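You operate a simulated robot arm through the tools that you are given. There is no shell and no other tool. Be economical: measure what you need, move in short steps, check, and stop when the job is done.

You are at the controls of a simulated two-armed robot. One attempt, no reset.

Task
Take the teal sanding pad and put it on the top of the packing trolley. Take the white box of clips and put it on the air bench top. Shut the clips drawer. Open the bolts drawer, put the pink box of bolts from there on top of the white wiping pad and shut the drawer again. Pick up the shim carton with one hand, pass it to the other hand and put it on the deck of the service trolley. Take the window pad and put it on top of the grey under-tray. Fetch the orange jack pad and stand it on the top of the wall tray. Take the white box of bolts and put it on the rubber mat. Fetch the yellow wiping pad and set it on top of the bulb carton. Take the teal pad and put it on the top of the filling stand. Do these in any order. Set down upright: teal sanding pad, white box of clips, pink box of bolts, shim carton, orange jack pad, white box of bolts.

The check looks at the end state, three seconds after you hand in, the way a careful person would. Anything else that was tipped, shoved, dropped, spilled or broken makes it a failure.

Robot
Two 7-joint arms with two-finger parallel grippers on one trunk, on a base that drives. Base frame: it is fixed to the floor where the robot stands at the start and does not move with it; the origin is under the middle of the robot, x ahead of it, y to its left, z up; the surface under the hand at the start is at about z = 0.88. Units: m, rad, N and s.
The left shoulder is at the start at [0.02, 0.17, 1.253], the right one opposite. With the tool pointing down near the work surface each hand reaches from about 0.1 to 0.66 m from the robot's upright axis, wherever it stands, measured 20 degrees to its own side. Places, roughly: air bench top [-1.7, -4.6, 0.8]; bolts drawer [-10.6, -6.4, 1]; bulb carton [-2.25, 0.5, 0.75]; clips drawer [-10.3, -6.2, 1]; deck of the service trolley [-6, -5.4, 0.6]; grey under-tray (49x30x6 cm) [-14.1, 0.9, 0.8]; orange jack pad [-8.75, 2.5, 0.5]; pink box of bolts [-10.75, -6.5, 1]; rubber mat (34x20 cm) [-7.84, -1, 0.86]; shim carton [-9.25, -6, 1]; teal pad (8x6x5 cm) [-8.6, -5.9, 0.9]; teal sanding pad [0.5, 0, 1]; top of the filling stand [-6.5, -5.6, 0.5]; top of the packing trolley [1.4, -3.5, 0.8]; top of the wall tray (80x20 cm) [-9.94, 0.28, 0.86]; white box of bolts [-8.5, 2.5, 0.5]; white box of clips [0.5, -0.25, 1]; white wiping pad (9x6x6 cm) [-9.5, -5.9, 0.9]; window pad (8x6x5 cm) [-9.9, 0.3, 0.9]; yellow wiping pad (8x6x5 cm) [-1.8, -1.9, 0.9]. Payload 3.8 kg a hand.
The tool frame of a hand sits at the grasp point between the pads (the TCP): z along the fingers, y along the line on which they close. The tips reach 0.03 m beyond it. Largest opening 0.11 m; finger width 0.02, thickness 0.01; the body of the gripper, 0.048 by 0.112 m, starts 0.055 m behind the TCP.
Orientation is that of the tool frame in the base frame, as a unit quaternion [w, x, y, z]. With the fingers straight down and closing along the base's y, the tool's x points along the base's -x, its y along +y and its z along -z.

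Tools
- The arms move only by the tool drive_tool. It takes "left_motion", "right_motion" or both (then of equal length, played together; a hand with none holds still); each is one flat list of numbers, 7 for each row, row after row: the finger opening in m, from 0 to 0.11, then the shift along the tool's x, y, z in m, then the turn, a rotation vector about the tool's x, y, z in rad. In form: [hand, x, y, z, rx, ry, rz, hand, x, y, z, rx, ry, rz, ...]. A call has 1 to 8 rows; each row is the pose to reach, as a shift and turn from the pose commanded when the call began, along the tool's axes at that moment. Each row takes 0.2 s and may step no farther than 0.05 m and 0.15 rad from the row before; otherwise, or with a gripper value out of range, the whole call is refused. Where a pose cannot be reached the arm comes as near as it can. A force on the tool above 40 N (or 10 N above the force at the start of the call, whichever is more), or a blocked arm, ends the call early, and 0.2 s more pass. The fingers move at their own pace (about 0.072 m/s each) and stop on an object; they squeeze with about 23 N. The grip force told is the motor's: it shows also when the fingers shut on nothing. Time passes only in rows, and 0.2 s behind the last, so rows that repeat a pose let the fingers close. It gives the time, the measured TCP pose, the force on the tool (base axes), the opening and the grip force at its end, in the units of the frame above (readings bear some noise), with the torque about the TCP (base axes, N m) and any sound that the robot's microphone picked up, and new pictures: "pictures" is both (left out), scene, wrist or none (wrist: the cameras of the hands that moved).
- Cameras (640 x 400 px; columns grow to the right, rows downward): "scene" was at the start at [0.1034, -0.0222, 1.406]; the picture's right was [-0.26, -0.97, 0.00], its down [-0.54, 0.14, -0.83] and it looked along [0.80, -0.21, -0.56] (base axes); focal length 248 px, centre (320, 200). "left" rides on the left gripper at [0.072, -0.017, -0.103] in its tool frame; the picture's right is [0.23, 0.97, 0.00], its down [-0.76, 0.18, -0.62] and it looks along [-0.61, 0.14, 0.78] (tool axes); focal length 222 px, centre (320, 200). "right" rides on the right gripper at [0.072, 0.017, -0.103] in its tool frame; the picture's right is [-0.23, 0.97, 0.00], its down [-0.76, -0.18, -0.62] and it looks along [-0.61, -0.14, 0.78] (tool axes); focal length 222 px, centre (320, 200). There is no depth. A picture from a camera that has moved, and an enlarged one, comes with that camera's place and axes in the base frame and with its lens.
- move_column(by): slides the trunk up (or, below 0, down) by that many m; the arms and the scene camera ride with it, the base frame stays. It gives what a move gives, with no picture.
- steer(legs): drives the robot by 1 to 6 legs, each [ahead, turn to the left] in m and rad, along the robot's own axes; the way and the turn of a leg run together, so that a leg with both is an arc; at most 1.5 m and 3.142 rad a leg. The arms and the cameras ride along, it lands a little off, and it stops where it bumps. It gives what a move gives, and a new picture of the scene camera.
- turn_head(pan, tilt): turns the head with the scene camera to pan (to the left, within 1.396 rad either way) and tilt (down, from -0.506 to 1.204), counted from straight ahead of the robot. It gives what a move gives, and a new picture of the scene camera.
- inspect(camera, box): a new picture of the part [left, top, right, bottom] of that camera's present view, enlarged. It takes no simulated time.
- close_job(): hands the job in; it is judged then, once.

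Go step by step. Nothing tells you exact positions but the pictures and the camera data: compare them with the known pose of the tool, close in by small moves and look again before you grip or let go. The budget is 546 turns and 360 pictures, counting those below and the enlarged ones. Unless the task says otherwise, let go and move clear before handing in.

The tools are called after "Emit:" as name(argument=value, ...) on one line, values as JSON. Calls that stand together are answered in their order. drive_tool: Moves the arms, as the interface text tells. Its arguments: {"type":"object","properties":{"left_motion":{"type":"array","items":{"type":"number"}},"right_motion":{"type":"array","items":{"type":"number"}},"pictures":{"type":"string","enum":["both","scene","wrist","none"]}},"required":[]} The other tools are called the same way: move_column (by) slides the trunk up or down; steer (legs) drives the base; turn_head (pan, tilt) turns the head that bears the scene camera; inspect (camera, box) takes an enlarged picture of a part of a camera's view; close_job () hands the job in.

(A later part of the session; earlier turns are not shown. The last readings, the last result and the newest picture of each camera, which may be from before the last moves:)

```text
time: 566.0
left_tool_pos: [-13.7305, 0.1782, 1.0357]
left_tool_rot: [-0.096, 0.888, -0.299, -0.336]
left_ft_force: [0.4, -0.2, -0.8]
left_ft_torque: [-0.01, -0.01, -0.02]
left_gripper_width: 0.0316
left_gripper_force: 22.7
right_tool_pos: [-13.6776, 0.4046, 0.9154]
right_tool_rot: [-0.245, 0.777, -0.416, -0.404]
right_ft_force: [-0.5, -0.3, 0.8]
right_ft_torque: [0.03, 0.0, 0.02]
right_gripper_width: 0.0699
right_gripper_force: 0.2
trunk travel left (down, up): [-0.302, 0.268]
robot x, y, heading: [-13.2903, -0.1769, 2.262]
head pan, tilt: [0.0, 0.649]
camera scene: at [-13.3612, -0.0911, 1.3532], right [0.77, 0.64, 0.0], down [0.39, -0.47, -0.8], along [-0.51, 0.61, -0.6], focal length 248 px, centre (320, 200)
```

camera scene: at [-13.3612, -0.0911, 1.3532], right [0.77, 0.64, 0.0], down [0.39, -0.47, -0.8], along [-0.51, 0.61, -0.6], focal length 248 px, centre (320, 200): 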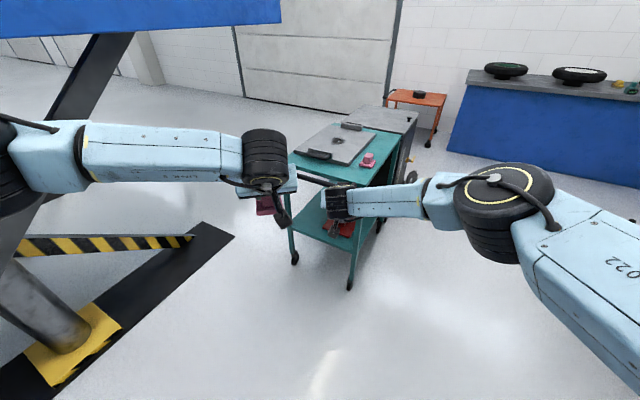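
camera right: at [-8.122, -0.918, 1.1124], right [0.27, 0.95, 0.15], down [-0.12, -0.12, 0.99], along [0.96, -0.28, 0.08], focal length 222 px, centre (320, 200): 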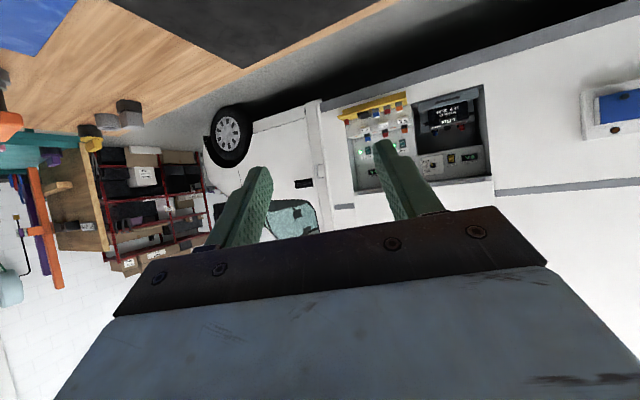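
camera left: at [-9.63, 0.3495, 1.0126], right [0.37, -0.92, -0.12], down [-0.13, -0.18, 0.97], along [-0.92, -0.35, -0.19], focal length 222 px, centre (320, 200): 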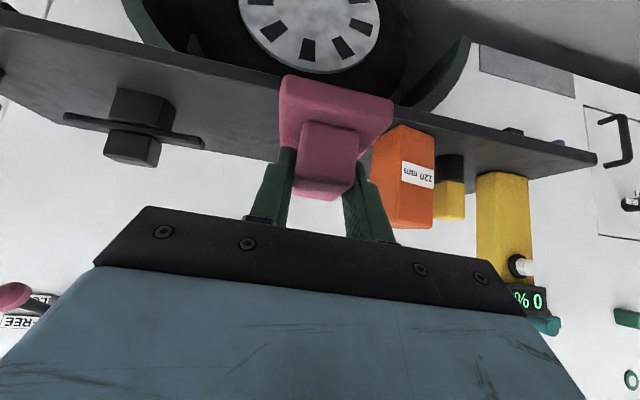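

The grey tray is on the teal trolley around [-14.07, 0.92]. I'll raise the trunk and move to its east side.

Emit:
move_column(by=0.15)

Emit:
steer(legs=[[0, -0.64], [1.05, 0], [0, 1.5]])

Emit:
inspect(camera="scene", box=[200, 130, 440, 280])

```text
time: 567.7
left_tool_pos: [-13.7326, 0.1778, 1.1856]
left_tool_rot: [-0.095, 0.888, -0.299, -0.337]
left_ft_force: [0.4, -0.6, -1.0]
left_ft_torque: [0.01, 0.01, 0.02]
left_gripper_width: 0.0316
left_gripper_force: 23.2
right_tool_pos: [-13.6776, 0.4024, 1.0657]
right_tool_rot: [-0.244, 0.778, -0.415, -0.404]
right_ft_force: [-0.2, -0.4, 0.1]
right_ft_torque: [-0.01, 0.02, -0.02]
right_gripper_width: 0.0701
right_gripper_force: 0.0
trunk travel left (down, up): [-0.452, 0.118]
robot x, y, heading: [-13.2905, -0.1741, 2.265]
head pan, tilt: [0.0, 0.649]
```

```text
time: 578.5
left_tool_pos: [-13.8993, 0.7568, 1.1855]
left_tool_rot: [0.053, 0.932, 0.097, -0.345]
left_ft_force: [-0.5, 0.0, -0.4]
left_ft_torque: [0.02, -0.03, -0.01]
left_gripper_width: 0.0314
left_gripper_force: 22.9
right_tool_pos: [-14.0338, 0.9452, 1.0671]
right_tool_rot: [-0.055, 0.88, -0.056, -0.469]
right_ft_force: [0.4, 0.3, -0.2]
right_ft_torque: [0.0, -0.01, 0.01]
right_gripper_width: 0.07
right_gripper_force: 0.1
trunk travel left (down, up): [-0.452, 0.118]
robot x, y, heading: [-13.3449, 0.8621, 3.115]
head pan, tilt: [0.0, 0.649]
camera scene: at [-13.4539, 0.8632, 1.5031], right [0.02, 1.0, 0.0], down [0.6, -0.01, -0.8], along [-0.8, 0.02, -0.6], focal length 248 px, centre (320, 200)
```

scene: 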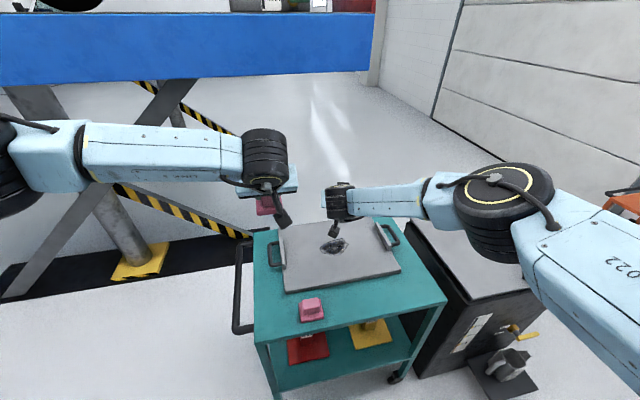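

```text
2.67 times, centred on (320, 205) of scene
camera zoom: at [-13.4539, 0.8632, 1.5031], right [0.02, 1.0, 0.0], down [0.6, -0.01, -0.8], along [-0.8, 0.02, -0.6], focal length 662 px, centre (320, 187)
```

zoom: 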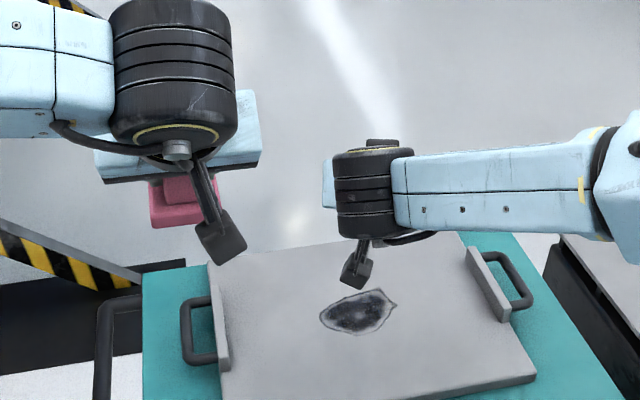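

The under-tray is a flat grey plate; I'll set the pad on its clean near-left area around [-14.03, 0.84]. First move the right hand away and bring the left over.

Emit:
drive_tool(right_motion=[0.07, -0.02, -0.035, -0.015, 0, 0, 0, 0.07, -0.04, -0.07, -0.03, 0, 0, 0, 0.07, -0.06, -0.105, -0.045, 0, 0, 0, 0.07, -0.08, -0.14, -0.06, 0, 0, 0, 0.07, -0.1, -0.16, -0.075, 0, 0, 0, 0.07, -0.1, -0.16, -0.075, 0, 0, 0, 0.07, -0.1, -0.16, -0.075, 0, 0, 0, 0.07, -0.1, -0.16, -0.075, 0, 0, 0], left_motion=[0, 0, 0, 0, 0, 0, 0, 0, 0, 0, 0, 0, 0, 0, 0, 0.004, -0.024, 0.035, 0, 0, 0, 0, 0.008, -0.048, 0.07, 0, 0, 0, 0, 0.012, -0.072, 0.105, 0, 0, 0, 0, 0.02, -0.096, 0.14, 0, 0, 0, 0, 0.04, -0.12, 0.17, 0, 0, 0, 0, 0.06, -0.12, 0.205, 0, 0, 0])

```text
time: 580.3
left_tool_pos: [-14.0088, 0.8499, 0.9882]
left_tool_rot: [0.052, 0.932, 0.095, -0.345]
left_ft_force: [-0.8, 0.2, -0.5]
left_ft_torque: [0.03, -0.04, -0.02]
left_gripper_width: 0.0314
left_gripper_force: 23.4
right_tool_pos: [-14.0058, 1.0952, 1.1992]
right_tool_rot: [-0.055, 0.88, -0.056, -0.469]
right_ft_force: [-0.4, 0.9, 0.1]
right_ft_torque: [-0.04, 0.01, 0.01]
right_gripper_width: 0.0699
right_gripper_force: 0.0
trunk travel left (down, up): [-0.452, 0.118]
robot x, y, heading: [-13.3418, 0.8615, 3.117]
head pan, tilt: [0.0, 0.649]
camera scene: at [-13.4537, 0.8647, 1.5031], right [0.02, 1.0, 0.0], down [0.6, -0.01, -0.8], along [-0.8, 0.02, -0.6], focal length 248 px, centre (320, 200)
camera right: at [-13.8826, 1.0599, 1.1941], right [-0.27, -0.95, 0.15], down [0.11, 0.12, 0.99], along [-0.96, 0.28, 0.08], focal length 222 px, centre (320, 200)
camera left: at [-13.8948, 0.8933, 1.0193], right [0.38, -0.92, -0.12], down [-0.13, -0.18, 0.97], along [-0.92, -0.35, -0.19], focal length 222 px, centre (320, 200)
```

scene: 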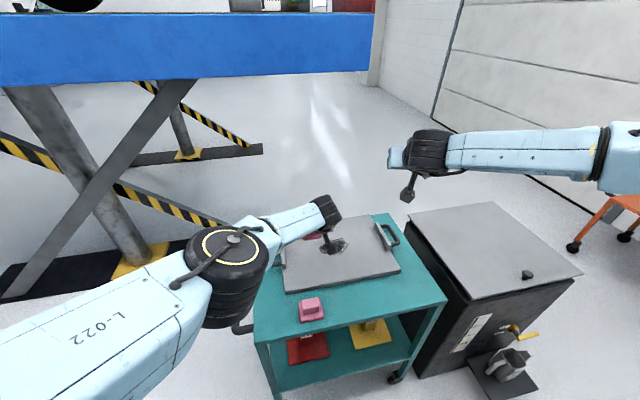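
right: 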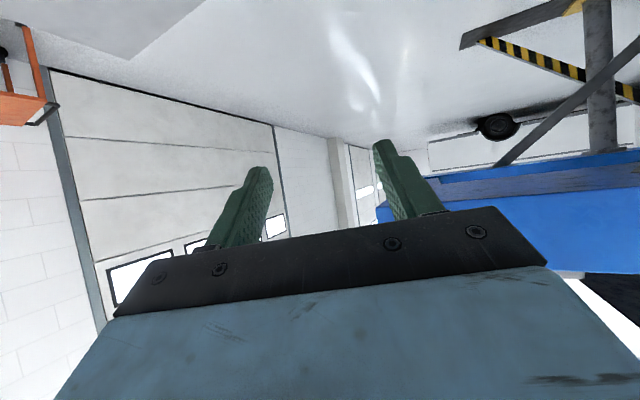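
left: 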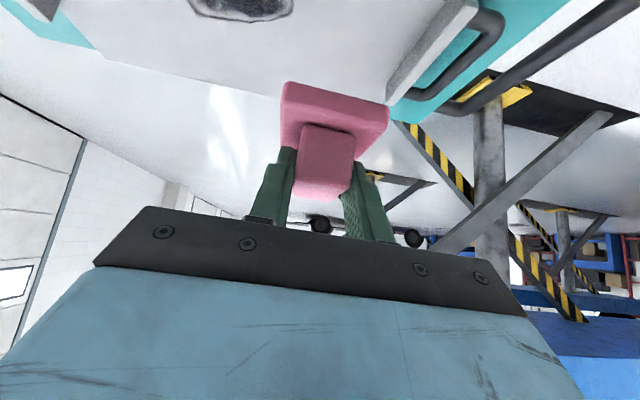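

Emit:
move_column(by=-0.1)

Emit:
move_column(by=-0.015)

Emit:
inspect(camera="left", box=[160, 0, 480, 200])

```text
time: 581.6
left_tool_pos: [-14.0081, 0.8466, 0.8881]
left_tool_rot: [0.053, 0.932, 0.097, -0.345]
left_ft_force: [-1.3, -0.6, -0.1]
left_ft_torque: [-0.02, 0.0, -0.03]
left_gripper_width: 0.0313
left_gripper_force: 22.9
right_tool_pos: [-14.0057, 1.0945, 1.0987]
right_tool_rot: [-0.053, 0.88, -0.054, -0.469]
right_ft_force: [0.8, -0.6, 0.5]
right_ft_torque: [0.0, -0.01, 0.01]
right_gripper_width: 0.0702
right_gripper_force: 0.1
trunk travel left (down, up): [-0.352, 0.218]
robot x, y, heading: [-13.3416, 0.8612, 3.123]
head pan, tilt: [0.0, 0.649]
```

```text
time: 582.2
left_tool_pos: [-14.0104, 0.8476, 0.8737]
left_tool_rot: [0.052, 0.932, 0.096, -0.345]
left_ft_force: [0.4, -0.3, -0.4]
left_ft_torque: [-0.02, 0.02, 0.0]
left_gripper_width: 0.0312
left_gripper_force: 23.0
right_tool_pos: [-14.0044, 1.0941, 1.085]
right_tool_rot: [-0.054, 0.88, -0.055, -0.469]
right_ft_force: [-0.6, 0.5, -0.3]
right_ft_torque: [0.01, 0.02, 0.02]
right_gripper_width: 0.0699
right_gripper_force: 0.1
trunk travel left (down, up): [-0.337, 0.233]
robot x, y, heading: [-13.3465, 0.864, 3.121]
head pan, tilt: [0.0, 0.649]
```

```text
2.00 times, centred on (320, 100) of left
camera zoom: at [-13.8952, 0.8917, 0.9045], right [0.38, -0.92, -0.12], down [-0.13, -0.18, 0.97], along [-0.92, -0.36, -0.19], focal length 444 px, centre (320, 400)
```

zoom: 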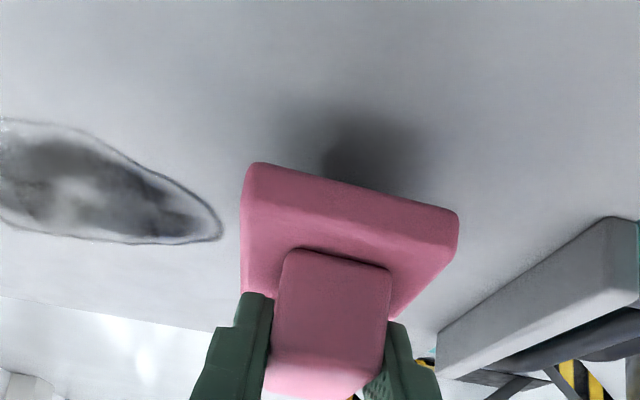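

Getting close; continue down in small steps.

Emit:
move_column(by=-0.008)

Emit:
move_column(by=-0.006)

Emit:
move_column(by=-0.005)

```text
time: 582.8
left_tool_pos: [-14.0097, 0.8472, 0.8652]
left_tool_rot: [0.053, 0.932, 0.097, -0.345]
left_ft_force: [-0.3, -0.8, -0.2]
left_ft_torque: [0.0, -0.01, 0.01]
left_gripper_width: 0.0313
left_gripper_force: 23.0
right_tool_pos: [-14.0047, 1.0941, 1.0758]
right_tool_rot: [-0.055, 0.88, -0.055, -0.468]
right_ft_force: [-0.9, 0.6, 0.8]
right_ft_torque: [-0.03, 0.0, -0.01]
right_gripper_width: 0.07
right_gripper_force: 0.0
trunk travel left (down, up): [-0.329, 0.241]
robot x, y, heading: [-13.341, 0.8617, 3.124]
head pan, tilt: [0.0, 0.649]
```

```text
time: 583.4
left_tool_pos: [-14.0085, 0.8471, 0.8586]
left_tool_rot: [0.053, 0.932, 0.097, -0.345]
left_ft_force: [-0.1, -0.5, -0.1]
left_ft_torque: [0.0, -0.02, 0.0]
left_gripper_width: 0.0314
left_gripper_force: 23.5
right_tool_pos: [-14.0054, 1.0952, 1.0697]
right_tool_rot: [-0.055, 0.88, -0.055, -0.469]
right_ft_force: [-1.0, -0.4, 0.2]
right_ft_torque: [0.01, -0.02, -0.01]
right_gripper_width: 0.0699
right_gripper_force: 0.1
trunk travel left (down, up): [-0.323, 0.247]
robot x, y, heading: [-13.3453, 0.8626, 3.117]
head pan, tilt: [0.0, 0.649]
```

```text
time: 583.9
left_tool_pos: [-14.0088, 0.8478, 0.8544]
left_tool_rot: [0.052, 0.932, 0.096, -0.346]
left_ft_force: [-0.3, -0.5, -0.4]
left_ft_torque: [-0.03, -0.02, 0.0]
left_gripper_width: 0.0314
left_gripper_force: 23.2
right_tool_pos: [-14.0061, 1.0952, 1.0644]
right_tool_rot: [-0.055, 0.88, -0.055, -0.469]
right_ft_force: [0.1, -0.2, -0.6]
right_ft_torque: [0.0, 0.04, 0.0]
right_gripper_width: 0.07
right_gripper_force: 0.1
trunk travel left (down, up): [-0.318, 0.252]
robot x, y, heading: [-13.3445, 0.8636, 3.12]
head pan, tilt: [0.0, 0.649]
```

Emit:
move_column(by=-0.006)

Emit:
move_column(by=-0.005)

Emit:
inspect(camera="left", box=[160, 0, 480, 200])

```text
time: 584.4
left_tool_pos: [-14.0088, 0.8478, 0.8523]
left_tool_rot: [0.053, 0.931, 0.097, -0.349]
left_ft_force: [3.3, -0.9, 19.2]
left_ft_torque: [0.4, 0.27, -0.07]
left_gripper_width: 0.0318
left_gripper_force: 23.1
right_tool_pos: [-14.0046, 1.0941, 1.0607]
right_tool_rot: [-0.055, 0.88, -0.055, -0.469]
right_ft_force: [0.2, -0.5, 0.2]
right_ft_torque: [0.0, -0.03, 0.03]
right_gripper_width: 0.07
right_gripper_force: 0.1
trunk travel left (down, up): [-0.312, 0.258]
robot x, y, heading: [-13.3429, 0.8619, 3.12]
head pan, tilt: [0.0, 0.649]
```

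```text
time: 585.0
left_tool_pos: [-14.0102, 0.846, 0.8469]
left_tool_rot: [0.052, 0.931, 0.097, -0.348]
left_ft_force: [0.4, -3.4, 24.2]
left_ft_torque: [0.47, 0.52, 0.03]
left_gripper_width: 0.0316
left_gripper_force: 23.5
right_tool_pos: [-14.0034, 1.0945, 1.0556]
right_tool_rot: [-0.055, 0.88, -0.055, -0.469]
right_ft_force: [-0.6, 0.0, 0.5]
right_ft_torque: [0.02, 0.0, -0.01]
right_gripper_width: 0.0699
right_gripper_force: 0.0
trunk travel left (down, up): [-0.307, 0.263]
robot x, y, heading: [-13.3416, 0.8623, 3.116]
head pan, tilt: [0.0, 0.649]
```

```text
2.00 times, centred on (320, 100) of left
camera zoom: at [-13.8954, 0.8908, 0.8778], right [0.38, -0.92, -0.12], down [-0.13, -0.18, 0.98], along [-0.92, -0.36, -0.18], focal length 444 px, centre (320, 400)
```

zoom: 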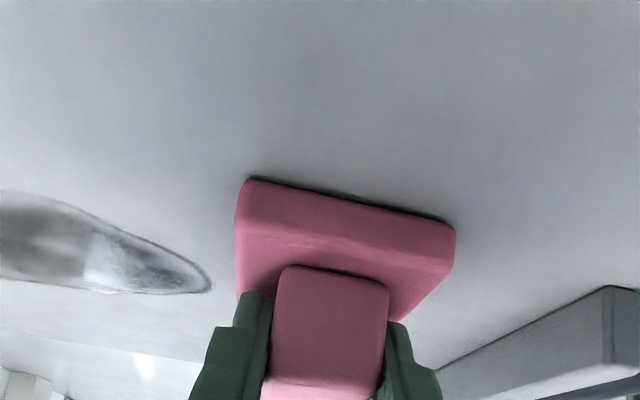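

Contact. Relieve slightly, release, and raise vertically.

Emit:
move_column(by=0.006)

Emit:
drive_tool(left_motion=[0.06, 0, 0, 0, 0, 0, 0, 0.06, 0, 0, 0, 0, 0, 0, 0.06, 0, 0, 0, 0, 0, 0], pictures="none")

Emit:
move_column(by=0.15)

Emit:
steer(legs=[[-0.3, 0]])

```text
time: 585.5
left_tool_pos: [-14.009, 0.8475, 0.8485]
left_tool_rot: [0.053, 0.933, 0.098, -0.343]
left_ft_force: [-0.2, -1.6, 6.5]
left_ft_torque: [0.03, 0.42, 0.16]
left_gripper_width: 0.0319
left_gripper_force: 22.8
right_tool_pos: [-14.0044, 1.0949, 1.0601]
right_tool_rot: [-0.055, 0.88, -0.055, -0.469]
right_ft_force: [-0.2, -0.2, 0.4]
right_ft_torque: [-0.01, 0.02, 0.01]
right_gripper_width: 0.07
right_gripper_force: 0.1
trunk travel left (down, up): [-0.313, 0.257]
robot x, y, heading: [-13.3419, 0.8601, 3.12]
head pan, tilt: [0.0, 0.649]
```

```text
time: 586.3
left_tool_pos: [-14.0082, 0.8467, 0.8484]
left_tool_rot: [0.053, 0.932, 0.098, -0.344]
left_ft_force: [0.6, -0.3, -0.4]
left_ft_torque: [0.01, -0.02, 0.02]
left_gripper_width: 0.0601
left_gripper_force: 0.0
right_tool_pos: [-14.0054, 1.0952, 1.0598]
right_tool_rot: [-0.054, 0.88, -0.054, -0.469]
right_ft_force: [-0.7, -0.2, 0.5]
right_ft_torque: [-0.02, -0.01, -0.01]
right_gripper_width: 0.0701
right_gripper_force: 0.1
trunk travel left (down, up): [-0.313, 0.257]
robot x, y, heading: [-13.3391, 0.8606, 3.118]
head pan, tilt: [0.0, 0.649]
```

```text
time: 588.1
left_tool_pos: [-14.0103, 0.8473, 0.999]
left_tool_rot: [0.053, 0.932, 0.097, -0.344]
left_ft_force: [0.2, 0.1, 0.1]
left_ft_torque: [-0.02, -0.02, 0.03]
left_gripper_width: 0.0599
left_gripper_force: 0.2
right_tool_pos: [-14.0044, 1.095, 1.2076]
right_tool_rot: [-0.055, 0.88, -0.055, -0.468]
right_ft_force: [-0.1, 0.1, 0.6]
right_ft_torque: [0.01, 0.02, -0.01]
right_gripper_width: 0.0699
right_gripper_force: 0.1
trunk travel left (down, up): [-0.463, 0.107]
robot x, y, heading: [-13.3444, 0.8601, 3.119]
head pan, tilt: [0.0, 0.649]
```

```text
time: 590.1
left_tool_pos: [-13.7088, 0.843, 0.9988]
left_tool_rot: [0.053, 0.932, 0.097, -0.345]
left_ft_force: [0.3, 0.0, 0.3]
left_ft_torque: [0.0, 0.05, -0.02]
left_gripper_width: 0.0599
left_gripper_force: 0.1
right_tool_pos: [-13.7022, 1.0886, 1.2097]
right_tool_rot: [-0.055, 0.88, -0.056, -0.469]
right_ft_force: [0.2, -0.5, 0.2]
right_ft_torque: [0.01, 0.0, -0.01]
right_gripper_width: 0.0701
right_gripper_force: 0.1
trunk travel left (down, up): [-0.463, 0.107]
robot x, y, heading: [-13.0398, 0.8518, 3.121]
head pan, tilt: [0.0, 0.649]
camera scene: at [-13.1519, 0.8569, 1.5142], right [0.02, 1.0, 0.0], down [0.6, -0.01, -0.8], along [-0.8, 0.02, -0.6], focal length 248 px, centre (320, 200)
```

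scene: 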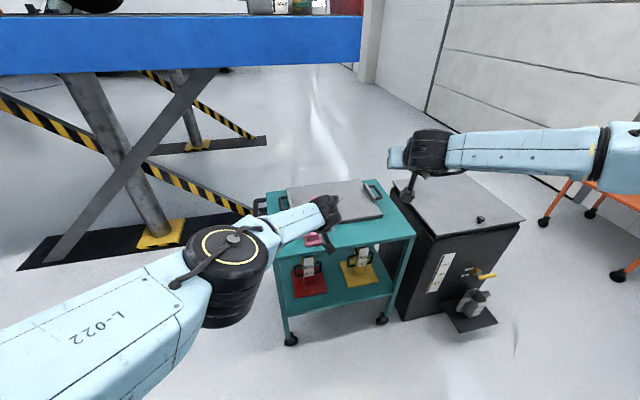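

Pad should be on the tray (hidden behind the wrist). I'll now return both hands to straight-down, retracted posture, then check.

Emit:
drive_tool(left_motion=[0.1, 0.0146, 0.02, -0.021, 0.0154, 0.1, 0.0284, 0.1, 0.029, 0.041, -0.042, 0.031, 0.2, 0.057, 0.1, 0.044, 0.061, -0.063, 0.046, 0.3, 0.085, 0.1, 0.058, 0.081, -0.085, 0.062, 0.4, 0.114, 0.1, 0.073, 0.102, -0.106, 0.077, 0.5, 0.142, 0.1, 0.087, 0.122, -0.127, 0.093, 0.6, 0.171, 0.1, 0.102, 0.1425, -0.148, 0.108, 0.706, 0.199], right_motion=[0.1, 0.03, 0.009, -0.014, -0.016, 0.139, -0.017, 0.1, 0.06, 0.017, -0.028, -0.033, 0.279, -0.033, 0.1, 0.09, 0.026, -0.043, -0.049, 0.418, -0.05, 0.1, 0.12, 0.034, -0.057, -0.065, 0.557, -0.067, 0.1, 0.15, 0.043, -0.071, -0.082, 0.697, -0.083, 0.1, 0.18, 0.051, -0.086, -0.098, 0.836, -0.1, 0.1, 0.21, 0.06, -0.1, -0.1145, 0.976, -0.1166], pictures="scene")

```text
time: 591.7
left_tool_pos: [-13.5057, 0.7404, 1.0488]
left_tool_rot: [0.0, 1.0, -0.001, 0.001]
left_ft_force: [-0.5, -0.4, 0.3]
left_ft_torque: [0.01, 0.01, 0.0]
left_gripper_width: 0.0999
left_gripper_force: 0.0
right_tool_pos: [-13.5148, 1.0048, 1.0874]
right_tool_rot: [0.0, 1.0, 0.001, 0.0]
right_ft_force: [-0.2, -0.4, -0.3]
right_ft_torque: [0.04, -0.01, -0.02]
right_gripper_width: 0.1
right_gripper_force: 0.0
trunk travel left (down, up): [-0.463, 0.107]
robot x, y, heading: [-13.0392, 0.857, 3.124]
head pan, tilt: [0.0, 0.649]
camera scene: at [-13.1521, 0.8561, 1.5142], right [0.02, 1.0, 0.0], down [0.6, -0.01, -0.8], along [-0.8, 0.02, -0.6], focal length 248 px, centre (320, 200)
```

scene: 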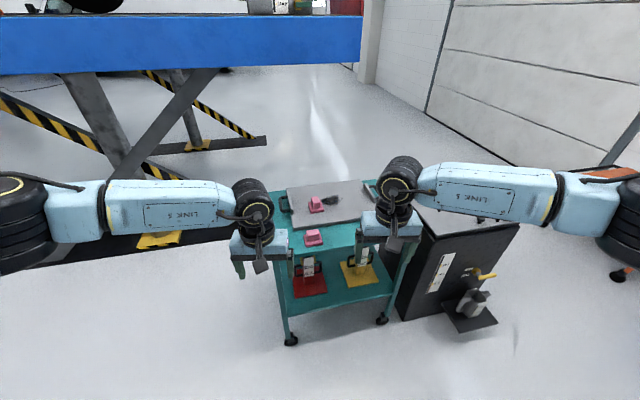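

Window pad is on the under-tray. Now drive back south to the drawer/bench area.

Emit:
steer(legs=[[-0.15, 0], [0, 1.66], [1.5, 0], [1.5, 0], [1.5, 0], [1.45, 0]])

Emit:
turn_head(pan=0.5, tilt=0.4)

```text
time: 596.9
left_tool_pos: [-12.7787, 0.389, 1.0509]
left_tool_rot: [0.0, 0.702, 0.712, -0.002]
left_ft_force: [-0.3, 0.5, 0.8]
left_ft_torque: [0.01, -0.01, 0.01]
left_gripper_width: 0.1001
left_gripper_force: 0.1
right_tool_pos: [-13.0377, 0.3735, 1.0876]
right_tool_rot: [0.002, 0.698, 0.716, 0.0]
right_ft_force: [-0.7, 0.4, -1.0]
right_ft_torque: [0.01, -0.01, -0.04]
right_gripper_width: 0.1001
right_gripper_force: 0.0
trunk travel left (down, up): [-0.463, 0.107]
robot x, y, heading: [-12.8994, 0.8522, -1.576]
head pan, tilt: [0.0, 0.649]
stopped in leg 2: the robot was blocked; the commanded pose is now the measured one
camera scene: at [-12.9007, 0.7433, 1.5141], right [-1.0, 0.0, 0.0], down [0.0, 0.6, -0.8], along [0.0, -0.8, -0.6], focal length 248 px, centre (320, 200)
```

scene: 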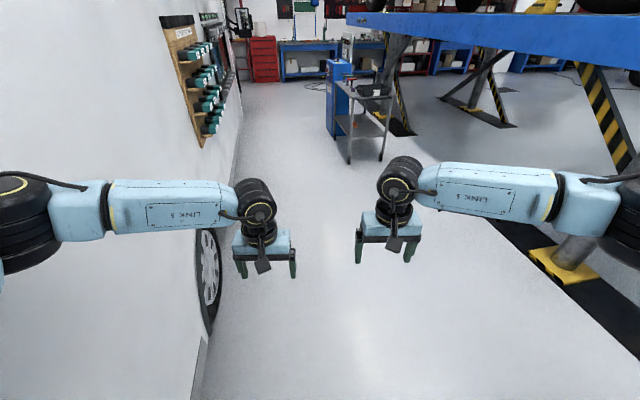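

```text
time: 597.8
left_tool_pos: [-12.7781, 0.3893, 1.0483]
left_tool_rot: [0.0, 0.702, 0.712, 0.0]
left_ft_force: [0.7, -0.2, -0.2]
left_ft_torque: [-0.01, -0.01, -0.02]
left_gripper_width: 0.0998
left_gripper_force: 0.1
right_tool_pos: [-13.0385, 0.3735, 1.0864]
right_tool_rot: [0.001, 0.698, 0.716, 0.001]
right_ft_force: [0.7, 0.0, 0.0]
right_ft_torque: [-0.01, 0.0, -0.03]
right_gripper_width: 0.1001
right_gripper_force: 0.1
trunk travel left (down, up): [-0.463, 0.107]
robot x, y, heading: [-12.897, 0.8482, -1.571]
head pan, tilt: [0.499, 0.4]
camera scene: at [-12.8569, 0.7483, 1.5366], right [-0.88, -0.48, 0.0], down [-0.19, 0.34, -0.92], along [0.44, -0.81, -0.39], focal length 248 px, centre (320, 200)
```

scene: 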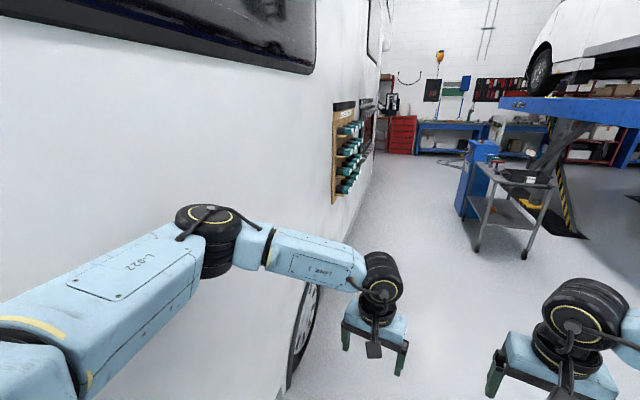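

The left elbow lightly touched the van's side while turning. I'll turn away, stretch the arms forward to make the robot narrower, and follow the van's slanted side south.

Emit:
steer(legs=[[0, -0.3], [0.4, 0]])

Emit:
drive_tool(left_motion=[0.1, -0.04, -0.01, 0, 0, 0, 0, 0.1, -0.08, -0.02, 0, 0, 0, 0, 0.1, -0.12, -0.03, 0, 0, 0, 0], right_motion=[0.1, -0.04, 0.01, 0, 0, 0, 0, 0.1, -0.08, 0.02, 0, 0, 0, 0, 0.1, -0.12, 0.03, 0, 0, 0, 0], pictures="none")

Emit:
turn_head(pan=0.2, tilt=0.4)

```text
time: 601.3
left_tool_pos: [-13.0435, -0.0116, 1.0486]
left_tool_rot: [-0.002, 0.803, 0.597, -0.001]
left_ft_force: [-0.4, -0.1, -0.3]
left_ft_torque: [0.01, -0.01, -0.02]
left_gripper_width: 0.0999
left_gripper_force: 0.0
right_tool_pos: [-13.2967, 0.0524, 1.088]
right_tool_rot: [0.0, 0.799, 0.601, 0.0]
right_ft_force: [0.3, 0.6, 0.2]
right_ft_torque: [0.0, 0.0, 0.04]
right_gripper_width: 0.1001
right_gripper_force: 0.0
trunk travel left (down, up): [-0.463, 0.107]
robot x, y, heading: [-13.0212, 0.463, -1.879]
head pan, tilt: [0.499, 0.4]
camera scene: at [-13.0106, 0.3538, 1.5366], right [-0.98, -0.19, 0.0], down [-0.07, 0.38, -0.92], along [0.18, -0.9, -0.39], focal length 248 px, centre (320, 200)
```

scene: 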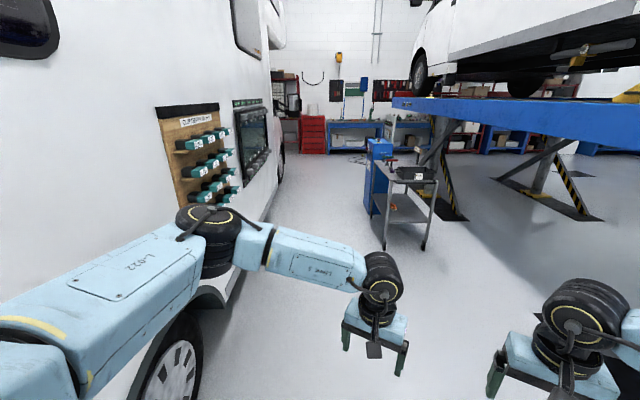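

```text
time: 602.1
left_tool_pos: [-13.1079, -0.1165, 1.0533]
left_tool_rot: [-0.002, 0.803, 0.596, -0.001]
left_ft_force: [-0.3, -0.5, -0.5]
left_ft_torque: [0.01, -0.03, 0.05]
left_gripper_width: 0.1
left_gripper_force: 0.2
right_tool_pos: [-13.3009, -0.0707, 1.0869]
right_tool_rot: [0.001, 0.799, 0.602, 0.001]
right_ft_force: [-0.2, -0.5, -0.3]
right_ft_torque: [0.01, -0.02, -0.01]
right_gripper_width: 0.1001
right_gripper_force: 0.1
trunk travel left (down, up): [-0.463, 0.107]
robot x, y, heading: [-13.0197, 0.4684, -1.874]
head pan, tilt: [0.499, 0.4]
```

```text
time: 602.9
left_tool_pos: [-13.1074, -0.1153, 1.0536]
left_tool_rot: [-0.001, 0.803, 0.596, -0.001]
left_ft_force: [-0.8, 0.1, -0.1]
left_ft_torque: [-0.01, 0.02, -0.01]
left_gripper_width: 0.1
left_gripper_force: 0.0
right_tool_pos: [-13.3012, -0.0706, 1.0895]
right_tool_rot: [0.001, 0.799, 0.602, -0.001]
right_ft_force: [0.8, -0.3, 0.7]
right_ft_torque: [-0.02, -0.04, 0.03]
right_gripper_width: 0.1001
right_gripper_force: 0.0
trunk travel left (down, up): [-0.463, 0.107]
robot x, y, heading: [-13.0165, 0.4647, -1.872]
head pan, tilt: [0.201, 0.4]
camera scene: at [-13.0379, 0.353, 1.5366], right [-0.99, 0.1, 0.0], down [0.04, 0.39, -0.92], along [-0.1, -0.92, -0.39], focal length 248 px, centre (320, 200)
```

scene: 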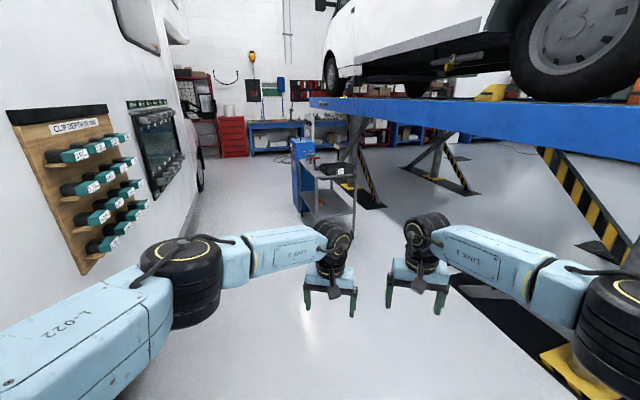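

Emit:
steer(legs=[[0, 0.5], [1.5, 0], [1.5, 0], [1.5, 0], [1.3, 0]])

```text
time: 632.0
left_tool_pos: [-12.0144, -5.8469, 1.0546]
left_tool_rot: [-0.001, 0.641, 0.767, -0.001]
left_ft_force: [0.5, 1.1, 0.3]
left_ft_torque: [0.1, 0.02, 0.0]
left_gripper_width: 0.1001
left_gripper_force: 0.0
right_tool_pos: [-12.2072, -5.8946, 1.088]
right_tool_rot: [0.0, 0.637, 0.771, 0.0]
right_ft_force: [-0.8, 0.7, 0.4]
right_ft_torque: [0.0, -0.02, 0.03]
right_gripper_width: 0.1003
right_gripper_force: 0.2
trunk travel left (down, up): [-0.463, 0.107]
robot x, y, heading: [-12.2008, -5.2883, -1.409]
head pan, tilt: [0.201, 0.4]
camera scene: at [-12.1651, -5.396, 1.5366], right [-0.93, -0.36, 0.0], down [-0.14, 0.36, -0.92], along [0.33, -0.86, -0.39], focal length 248 px, centre (320, 200)
```

scene: 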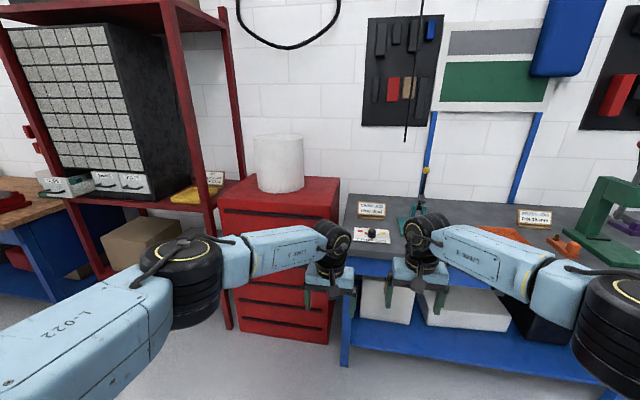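

I see the small-parts cabinet with its bottom row of labelled drawers; its front faces +y. I'll drive in front of it (x≈-10.4) and face it.

Emit:
steer(legs=[[0, 1.42], [1.5, 0], [0.25, 0], [0, -1.58]])

Emit:
turn_head(pan=0.0, tilt=0.6)

```text
time: 648.2
left_tool_pos: [-10.4128, -5.8301, 1.0552]
left_tool_rot: [-0.001, 0.711, 0.703, -0.001]
left_ft_force: [0.1, -0.9, -0.1]
left_ft_torque: [-0.03, 0.03, -0.02]
left_gripper_width: 0.0998
left_gripper_force: 0.1
right_tool_pos: [-10.6109, -5.8395, 1.0884]
right_tool_rot: [0.001, 0.707, 0.707, 0.0]
right_ft_force: [-0.8, 0.0, 0.8]
right_ft_torque: [0.01, 0.0, 0.07]
right_gripper_width: 0.1
right_gripper_force: 0.0
trunk travel left (down, up): [-0.463, 0.107]
robot x, y, heading: [-10.4874, -5.2488, -1.596]
head pan, tilt: [0.201, 0.4]
camera scene: at [-10.4755, -5.359, 1.5366], right [-0.98, -0.18, 0.0], down [-0.07, 0.38, -0.92], along [0.16, -0.91, -0.39], focal length 248 px, centre (320, 200)
```

scene: 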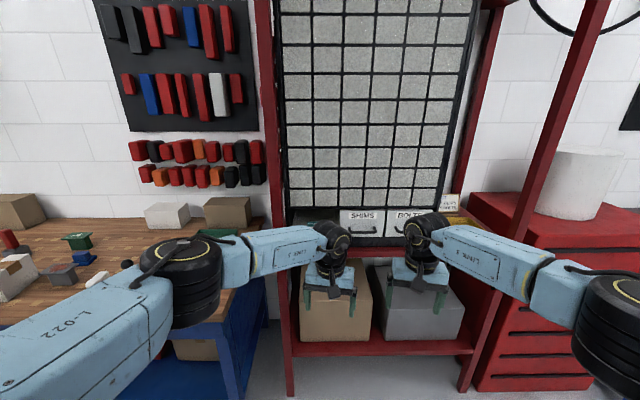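

```text
time: 648.9
left_tool_pos: [-10.4124, -5.8303, 1.0534]
left_tool_rot: [0.0, 0.711, 0.703, -0.002]
left_ft_force: [0.0, 1.1, 0.3]
left_ft_torque: [-0.01, -0.02, -0.02]
left_gripper_width: 0.1
left_gripper_force: 0.1
right_tool_pos: [-10.6101, -5.8392, 1.089]
right_tool_rot: [0.0, 0.707, 0.707, -0.001]
right_ft_force: [-0.6, 0.2, 0.4]
right_ft_torque: [0.03, 0.02, -0.01]
right_gripper_width: 0.1001
right_gripper_force: 0.1
trunk travel left (down, up): [-0.463, 0.107]
robot x, y, heading: [-10.4866, -5.2482, -1.597]
head pan, tilt: [0.0, 0.6]
camera scene: at [-10.4935, -5.3561, 1.5185], right [-1.0, 0.02, 0.0], down [0.01, 0.56, -0.83], along [-0.02, -0.83, -0.56], focal length 248 px, centre (320, 200)
```

scene: 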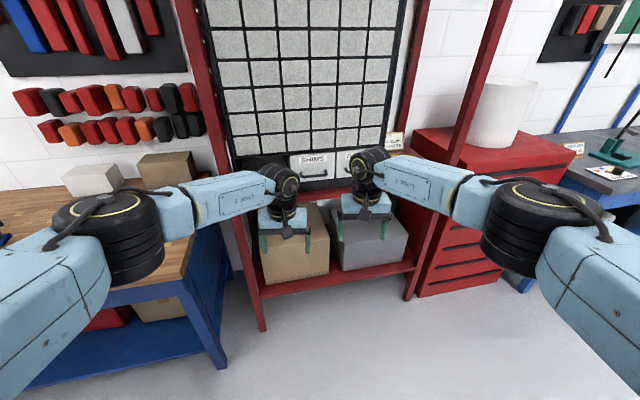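

Emit:
drive_tool(left_motion=[0.1, 0.03, 0.03, -0.02, 0, 0, 0, 0.1, 0.06, 0.06, -0.04, 0, 0, 0, 0.1, 0.09, 0.09, -0.06, 0, 0, 0, 0.1, 0.12, 0.12, -0.08, 0, 0, 0], right_motion=[0.1, 0.03, -0.03, -0.02, 0, 0, 0, 0.1, 0.06, -0.06, -0.04, 0, 0, 0, 0.1, 0.09, -0.09, -0.06, 0, 0, 0, 0.1, 0.12, -0.12, -0.08, 0, 0, 0], pictures="scene")

Emit:
inspect(camera="scene", box=[210, 110, 450, 260])

```text
time: 649.9
left_tool_pos: [-10.294, -5.7112, 1.1358]
left_tool_rot: [0.001, 0.712, 0.703, -0.002]
left_ft_force: [-0.6, 0.5, -0.5]
left_ft_torque: [-0.04, -0.02, -0.01]
left_gripper_width: 0.1001
left_gripper_force: 0.1
right_tool_pos: [-10.7329, -5.7172, 1.1682]
right_tool_rot: [0.001, 0.707, 0.708, -0.001]
right_ft_force: [-0.5, 0.1, -0.6]
right_ft_torque: [-0.02, -0.02, -0.02]
right_gripper_width: 0.1
right_gripper_force: 0.2
trunk travel left (down, up): [-0.463, 0.107]
robot x, y, heading: [-10.4908, -5.2456, -1.594]
head pan, tilt: [0.0, 0.6]
camera scene: at [-10.4938, -5.3536, 1.5186], right [-1.0, 0.02, 0.0], down [0.01, 0.56, -0.83], along [-0.02, -0.83, -0.56], focal length 248 px, centre (320, 200)
```

scene: 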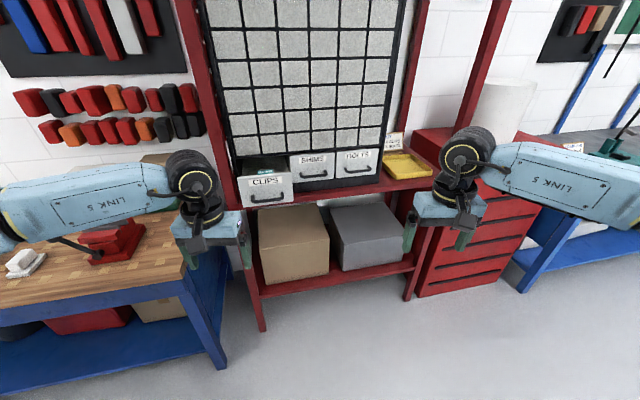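

```text
2.67 times, centred on (330, 185) of scene
camera zoom: at [-10.4938, -5.3536, 1.5186], right [-1.0, 0.02, 0.0], down [0.01, 0.56, -0.83], along [-0.02, -0.83, -0.56], focal length 662 px, centre (293, 240)
```

zoom: 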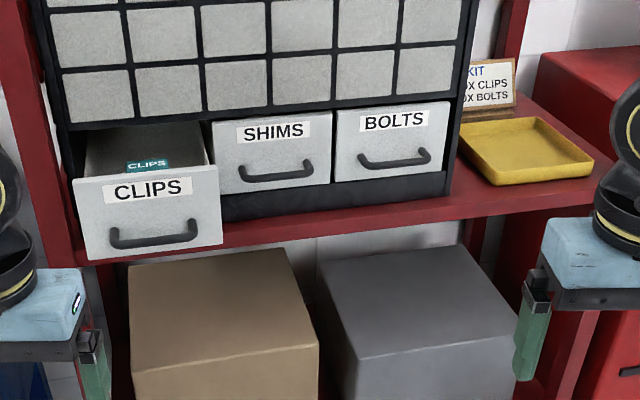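

The CLIPS drawer is open (front near y≈-6.18), BOLTS is closed at the right. The cabinet is slightly yawed; I'll face it squarely and move closer with the left fist closed.

Emit:
steer(legs=[[0, 0.14], [0.33, 0]])

Emit:
drive_tool(left_motion=[0, 0, 0.0, 0, 0, 0, 0, 0, 0, 0, 0, 0, 0, 0, 0, 0, 0, 0.01, 0, 0, 0])

```text
time: 652.7
left_tool_pos: [-10.1885, -6.0131, 1.1332]
left_tool_rot: [0.0, 0.658, 0.753, -0.001]
left_ft_force: [-0.1, -0.3, 0.1]
left_ft_torque: [-0.02, -0.02, 0.0]
left_gripper_width: 0.0999
left_gripper_force: 0.0
right_tool_pos: [-10.6222, -6.0832, 1.1682]
right_tool_rot: [0.0, 0.654, 0.757, -0.001]
right_ft_force: [0.6, -0.2, -0.9]
right_ft_torque: [0.01, -0.03, -0.04]
right_gripper_width: 0.1
right_gripper_force: 0.0
trunk travel left (down, up): [-0.463, 0.107]
robot x, y, heading: [-10.4475, -5.5783, -1.449]
head pan, tilt: [0.0, 0.6]
camera scene: at [-10.4377, -5.6881, 1.5184], right [-0.99, -0.12, 0.0], down [-0.07, 0.56, -0.82], along [0.1, -0.82, -0.57], focal length 248 px, centre (320, 200)
```

scene: 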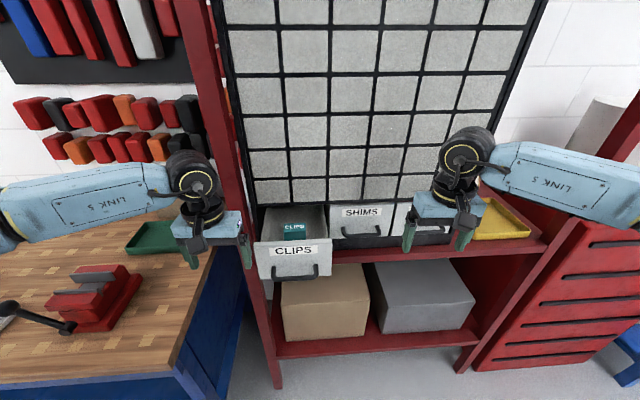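

```text
time: 653.5
left_tool_pos: [-10.1875, -6.0139, 1.1258]
left_tool_rot: [-0.002, 0.658, 0.753, -0.003]
left_ft_force: [0.1, -0.2, -0.4]
left_ft_torque: [0.03, 0.04, 0.02]
left_gripper_width: 0.0003
left_gripper_force: 13.4
right_tool_pos: [-10.6211, -6.0824, 1.1673]
right_tool_rot: [0.002, 0.654, 0.757, -0.002]
right_ft_force: [0.6, -0.1, 1.0]
right_ft_torque: [0.03, 0.0, -0.02]
right_gripper_width: 0.0999
right_gripper_force: 0.1
trunk travel left (down, up): [-0.463, 0.107]
robot x, y, heading: [-10.4436, -5.5774, -1.448]
head pan, tilt: [0.0, 0.6]
camera scene: at [-10.4376, -5.6874, 1.5184], right [-0.99, -0.12, 0.0], down [-0.07, 0.56, -0.83], along [0.1, -0.82, -0.56], focal length 248 px, centre (320, 200)
camera left: at [-10.2154, -5.943, 1.2295], right [0.93, 0.36, 0.0], down [0.28, -0.73, 0.62], along [0.22, -0.58, -0.78], focal length 222 px, centre (320, 200)
```

scene: 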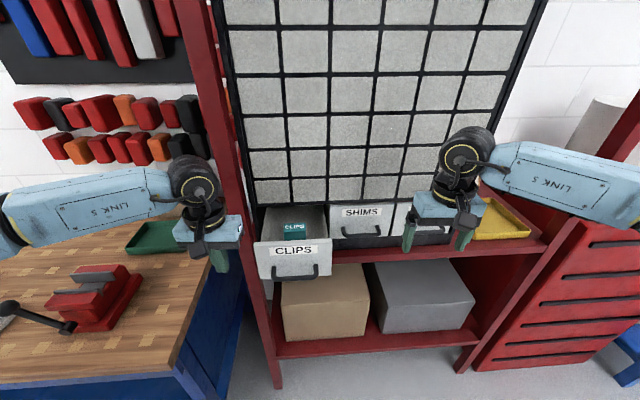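
left: 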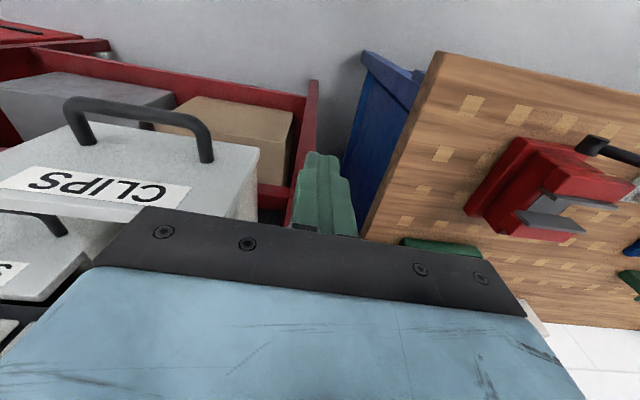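

Triangulating: the CLIPS drawer front is at about [-10.33, -6.08], z 1.00–1.12. Move the closed left fist in front of its centre, above the handle.

Emit:
drive_tool(left_motion=[0, 0.02, -0.04, 0, 0, 0, 0, 0, 0.02, -0.085, 0, 0, 0, 0, 0, 0.02, -0.13, 0, 0, 0, 0, 0, 0.02, -0.13, 0.036, 0, 0, 0])

```text
time: 654.5
left_tool_pos: [-10.322, -6.0098, 1.0917]
left_tool_rot: [0.0, 0.658, 0.753, -0.002]
left_ft_force: [0.1, -0.4, -0.1]
left_ft_torque: [0.02, 0.06, -0.03]
left_gripper_width: 0.0001
left_gripper_force: 23.1
right_tool_pos: [-10.6206, -6.0831, 1.1678]
right_tool_rot: [0.0, 0.654, 0.757, -0.001]
right_ft_force: [-0.1, -0.3, -0.4]
right_ft_torque: [0.02, 0.02, -0.02]
right_gripper_width: 0.1001
right_gripper_force: 0.0
trunk travel left (down, up): [-0.463, 0.107]
robot x, y, heading: [-10.449, -5.5804, -1.448]
head pan, tilt: [0.0, 0.6]
camera scene: at [-10.4362, -5.6877, 1.5184], right [-0.99, -0.12, 0.0], down [-0.07, 0.56, -0.82], along [0.1, -0.82, -0.57], focal length 248 px, centre (320, 200)
camera left: at [-10.3485, -5.9401, 1.1954], right [0.93, 0.36, 0.0], down [0.28, -0.73, 0.62], along [0.22, -0.58, -0.78], focal length 222 px, centre (320, 200)
```

scene: 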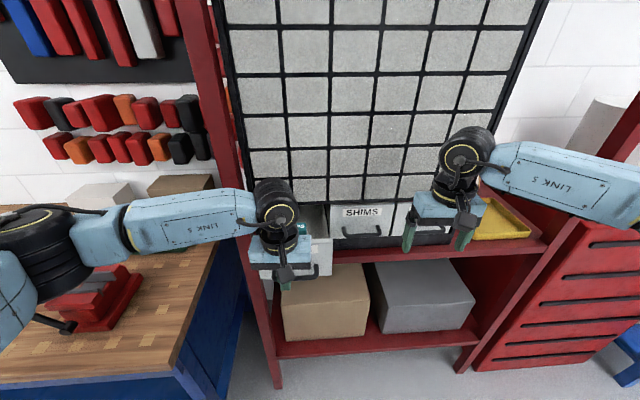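
left: 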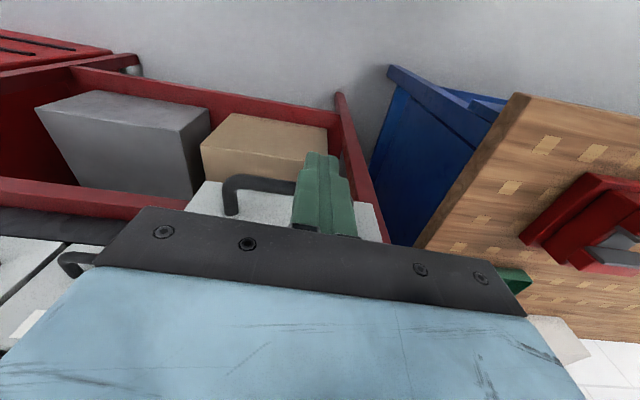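

Emit:
drive_tool(left_motion=[0, -0.03, -0.015, 0, 0, 0, 0, 0, -0.06, -0.015, 0, 0, 0, 0, 0, -0.1, -0.015, 0, 0, 0, 0, 0, -0.14, -0.015, 0, 0, 0, 0], pictures="scene")

```text
time: 655.5
left_tool_pos: [-10.3172, -6.1528, 1.0909]
left_tool_rot: [-0.001, 0.659, 0.752, -0.001]
left_ft_force: [-0.4, -1.3, -0.3]
left_ft_torque: [-0.02, 0.0, 0.0]
left_gripper_width: 0.0
left_gripper_force: 23.0
right_tool_pos: [-10.6227, -6.084, 1.167]
right_tool_rot: [0.001, 0.654, 0.757, 0.0]
right_ft_force: [-0.5, 0.1, -0.2]
right_ft_torque: [0.02, -0.04, 0.01]
right_gripper_width: 0.1002
right_gripper_force: 0.1
trunk travel left (down, up): [-0.463, 0.107]
robot x, y, heading: [-10.4486, -5.5803, -1.447]
head pan, tilt: [0.0, 0.6]
camera scene: at [-10.4391, -5.6882, 1.5184], right [-0.99, -0.12, 0.0], down [-0.07, 0.56, -0.82], along [0.1, -0.82, -0.57], focal length 248 px, centre (320, 200)
```

scene: 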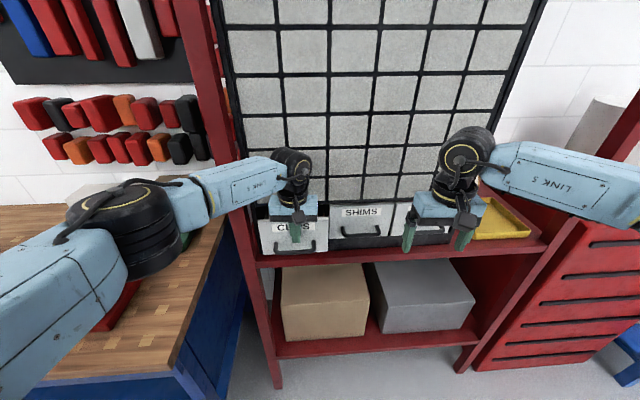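

The drawer is closing nicely. Pull the right hand back and keep pushing.

Emit:
drive_tool(left_motion=[0, 0, 0, 0, 0, 0, 0, 0, -0.03, 0, 0, 0, 0, 0, 0, -0.055, 0, 0, 0, 0, 0, 0, -0.075, 0, 0, 0, 0, 0], right_motion=[0.1, 0.04, 0, 0, 0, 0, 0, 0.1, 0.08, 0, 0, 0, 0, 0, 0.1, 0.12, 0, 0, 0, 0, 0, 0.1, 0.12, 0, 0, 0, 0, 0], pictures="none")

Emit:
steer(legs=[[0.06, 0]])

```text
time: 656.5
left_tool_pos: [-10.3102, -6.1746, 1.0922]
left_tool_rot: [0.0, 0.662, 0.749, -0.003]
left_ft_force: [-20.7, 25.7, 0.1]
left_ft_torque: [-1.9, -1.55, -0.39]
left_gripper_width: 0.0001
left_gripper_force: 23.0
left hand out of reach, approached as far as the arm can: row 2, 3, 4
right_tool_pos: [-10.6405, -5.9621, 1.166]
right_tool_rot: [0.002, 0.654, 0.756, -0.002]
right_ft_force: [-0.1, -0.4, -0.4]
right_ft_torque: [0.01, -0.01, 0.02]
right_gripper_width: 0.0998
right_gripper_force: 0.0
trunk travel left (down, up): [-0.463, 0.107]
robot x, y, heading: [-10.4465, -5.5787, -1.451]
head pan, tilt: [0.0, 0.6]
```

```text
time: 657.2
left_tool_pos: [-10.3092, -6.1761, 1.0936]
left_tool_rot: [-0.005, 0.663, 0.749, -0.001]
left_ft_force: [-4.7, 27.7, 11.0]
left_ft_torque: [-3.13, -0.61, 0.41]
left_gripper_width: 0.0
left_gripper_force: 22.3
right_tool_pos: [-10.6372, -5.9639, 1.1668]
right_tool_rot: [0.001, 0.653, 0.757, -0.002]
right_ft_force: [0.1, 0.2, -0.7]
right_ft_torque: [0.03, -0.02, -0.01]
right_gripper_width: 0.0997
right_gripper_force: 0.1
trunk travel left (down, up): [-0.463, 0.107]
robot x, y, heading: [-10.4492, -5.5818, -1.452]
head pan, tilt: [0.0, 0.6]
stopped in leg 1: the force on the tool passed its limit at 57 N (the readings are from after the stop); the commanded pose is now the measured one
camera scene: at [-10.4375, -5.6837, 1.5189], right [-0.99, -0.12, 0.0], down [-0.07, 0.56, -0.83], along [0.1, -0.82, -0.56], focal length 248 px, centre (320, 200)
```

scene: 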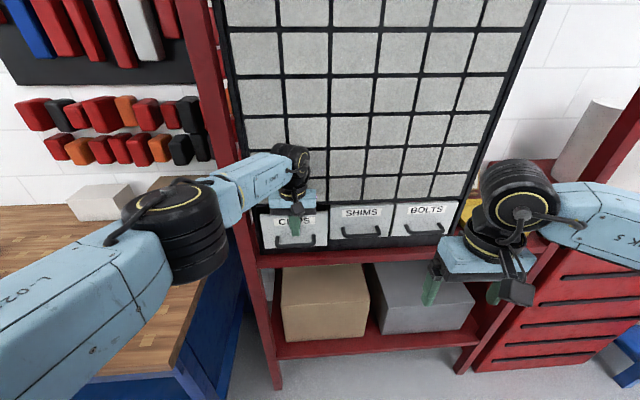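

Emit:
inspect(camera="scene", box=[240, 180, 480, 270])

```text
2.67 times, centred on (360, 225) of scene
camera zoom: at [-10.4375, -5.6837, 1.5189], right [-0.99, -0.12, 0.0], down [-0.07, 0.56, -0.83], along [0.1, -0.82, -0.56], focal length 662 px, centre (213, 133)
```

zoom: 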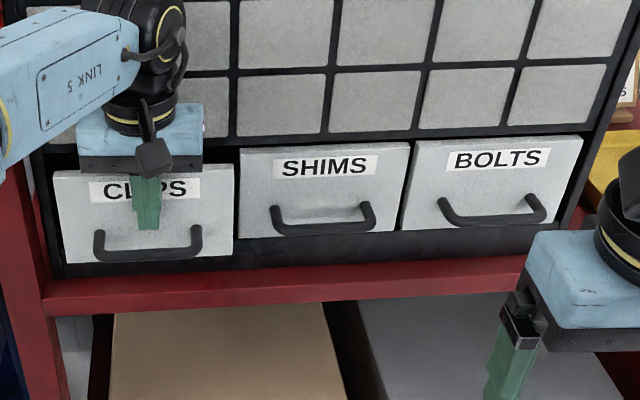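

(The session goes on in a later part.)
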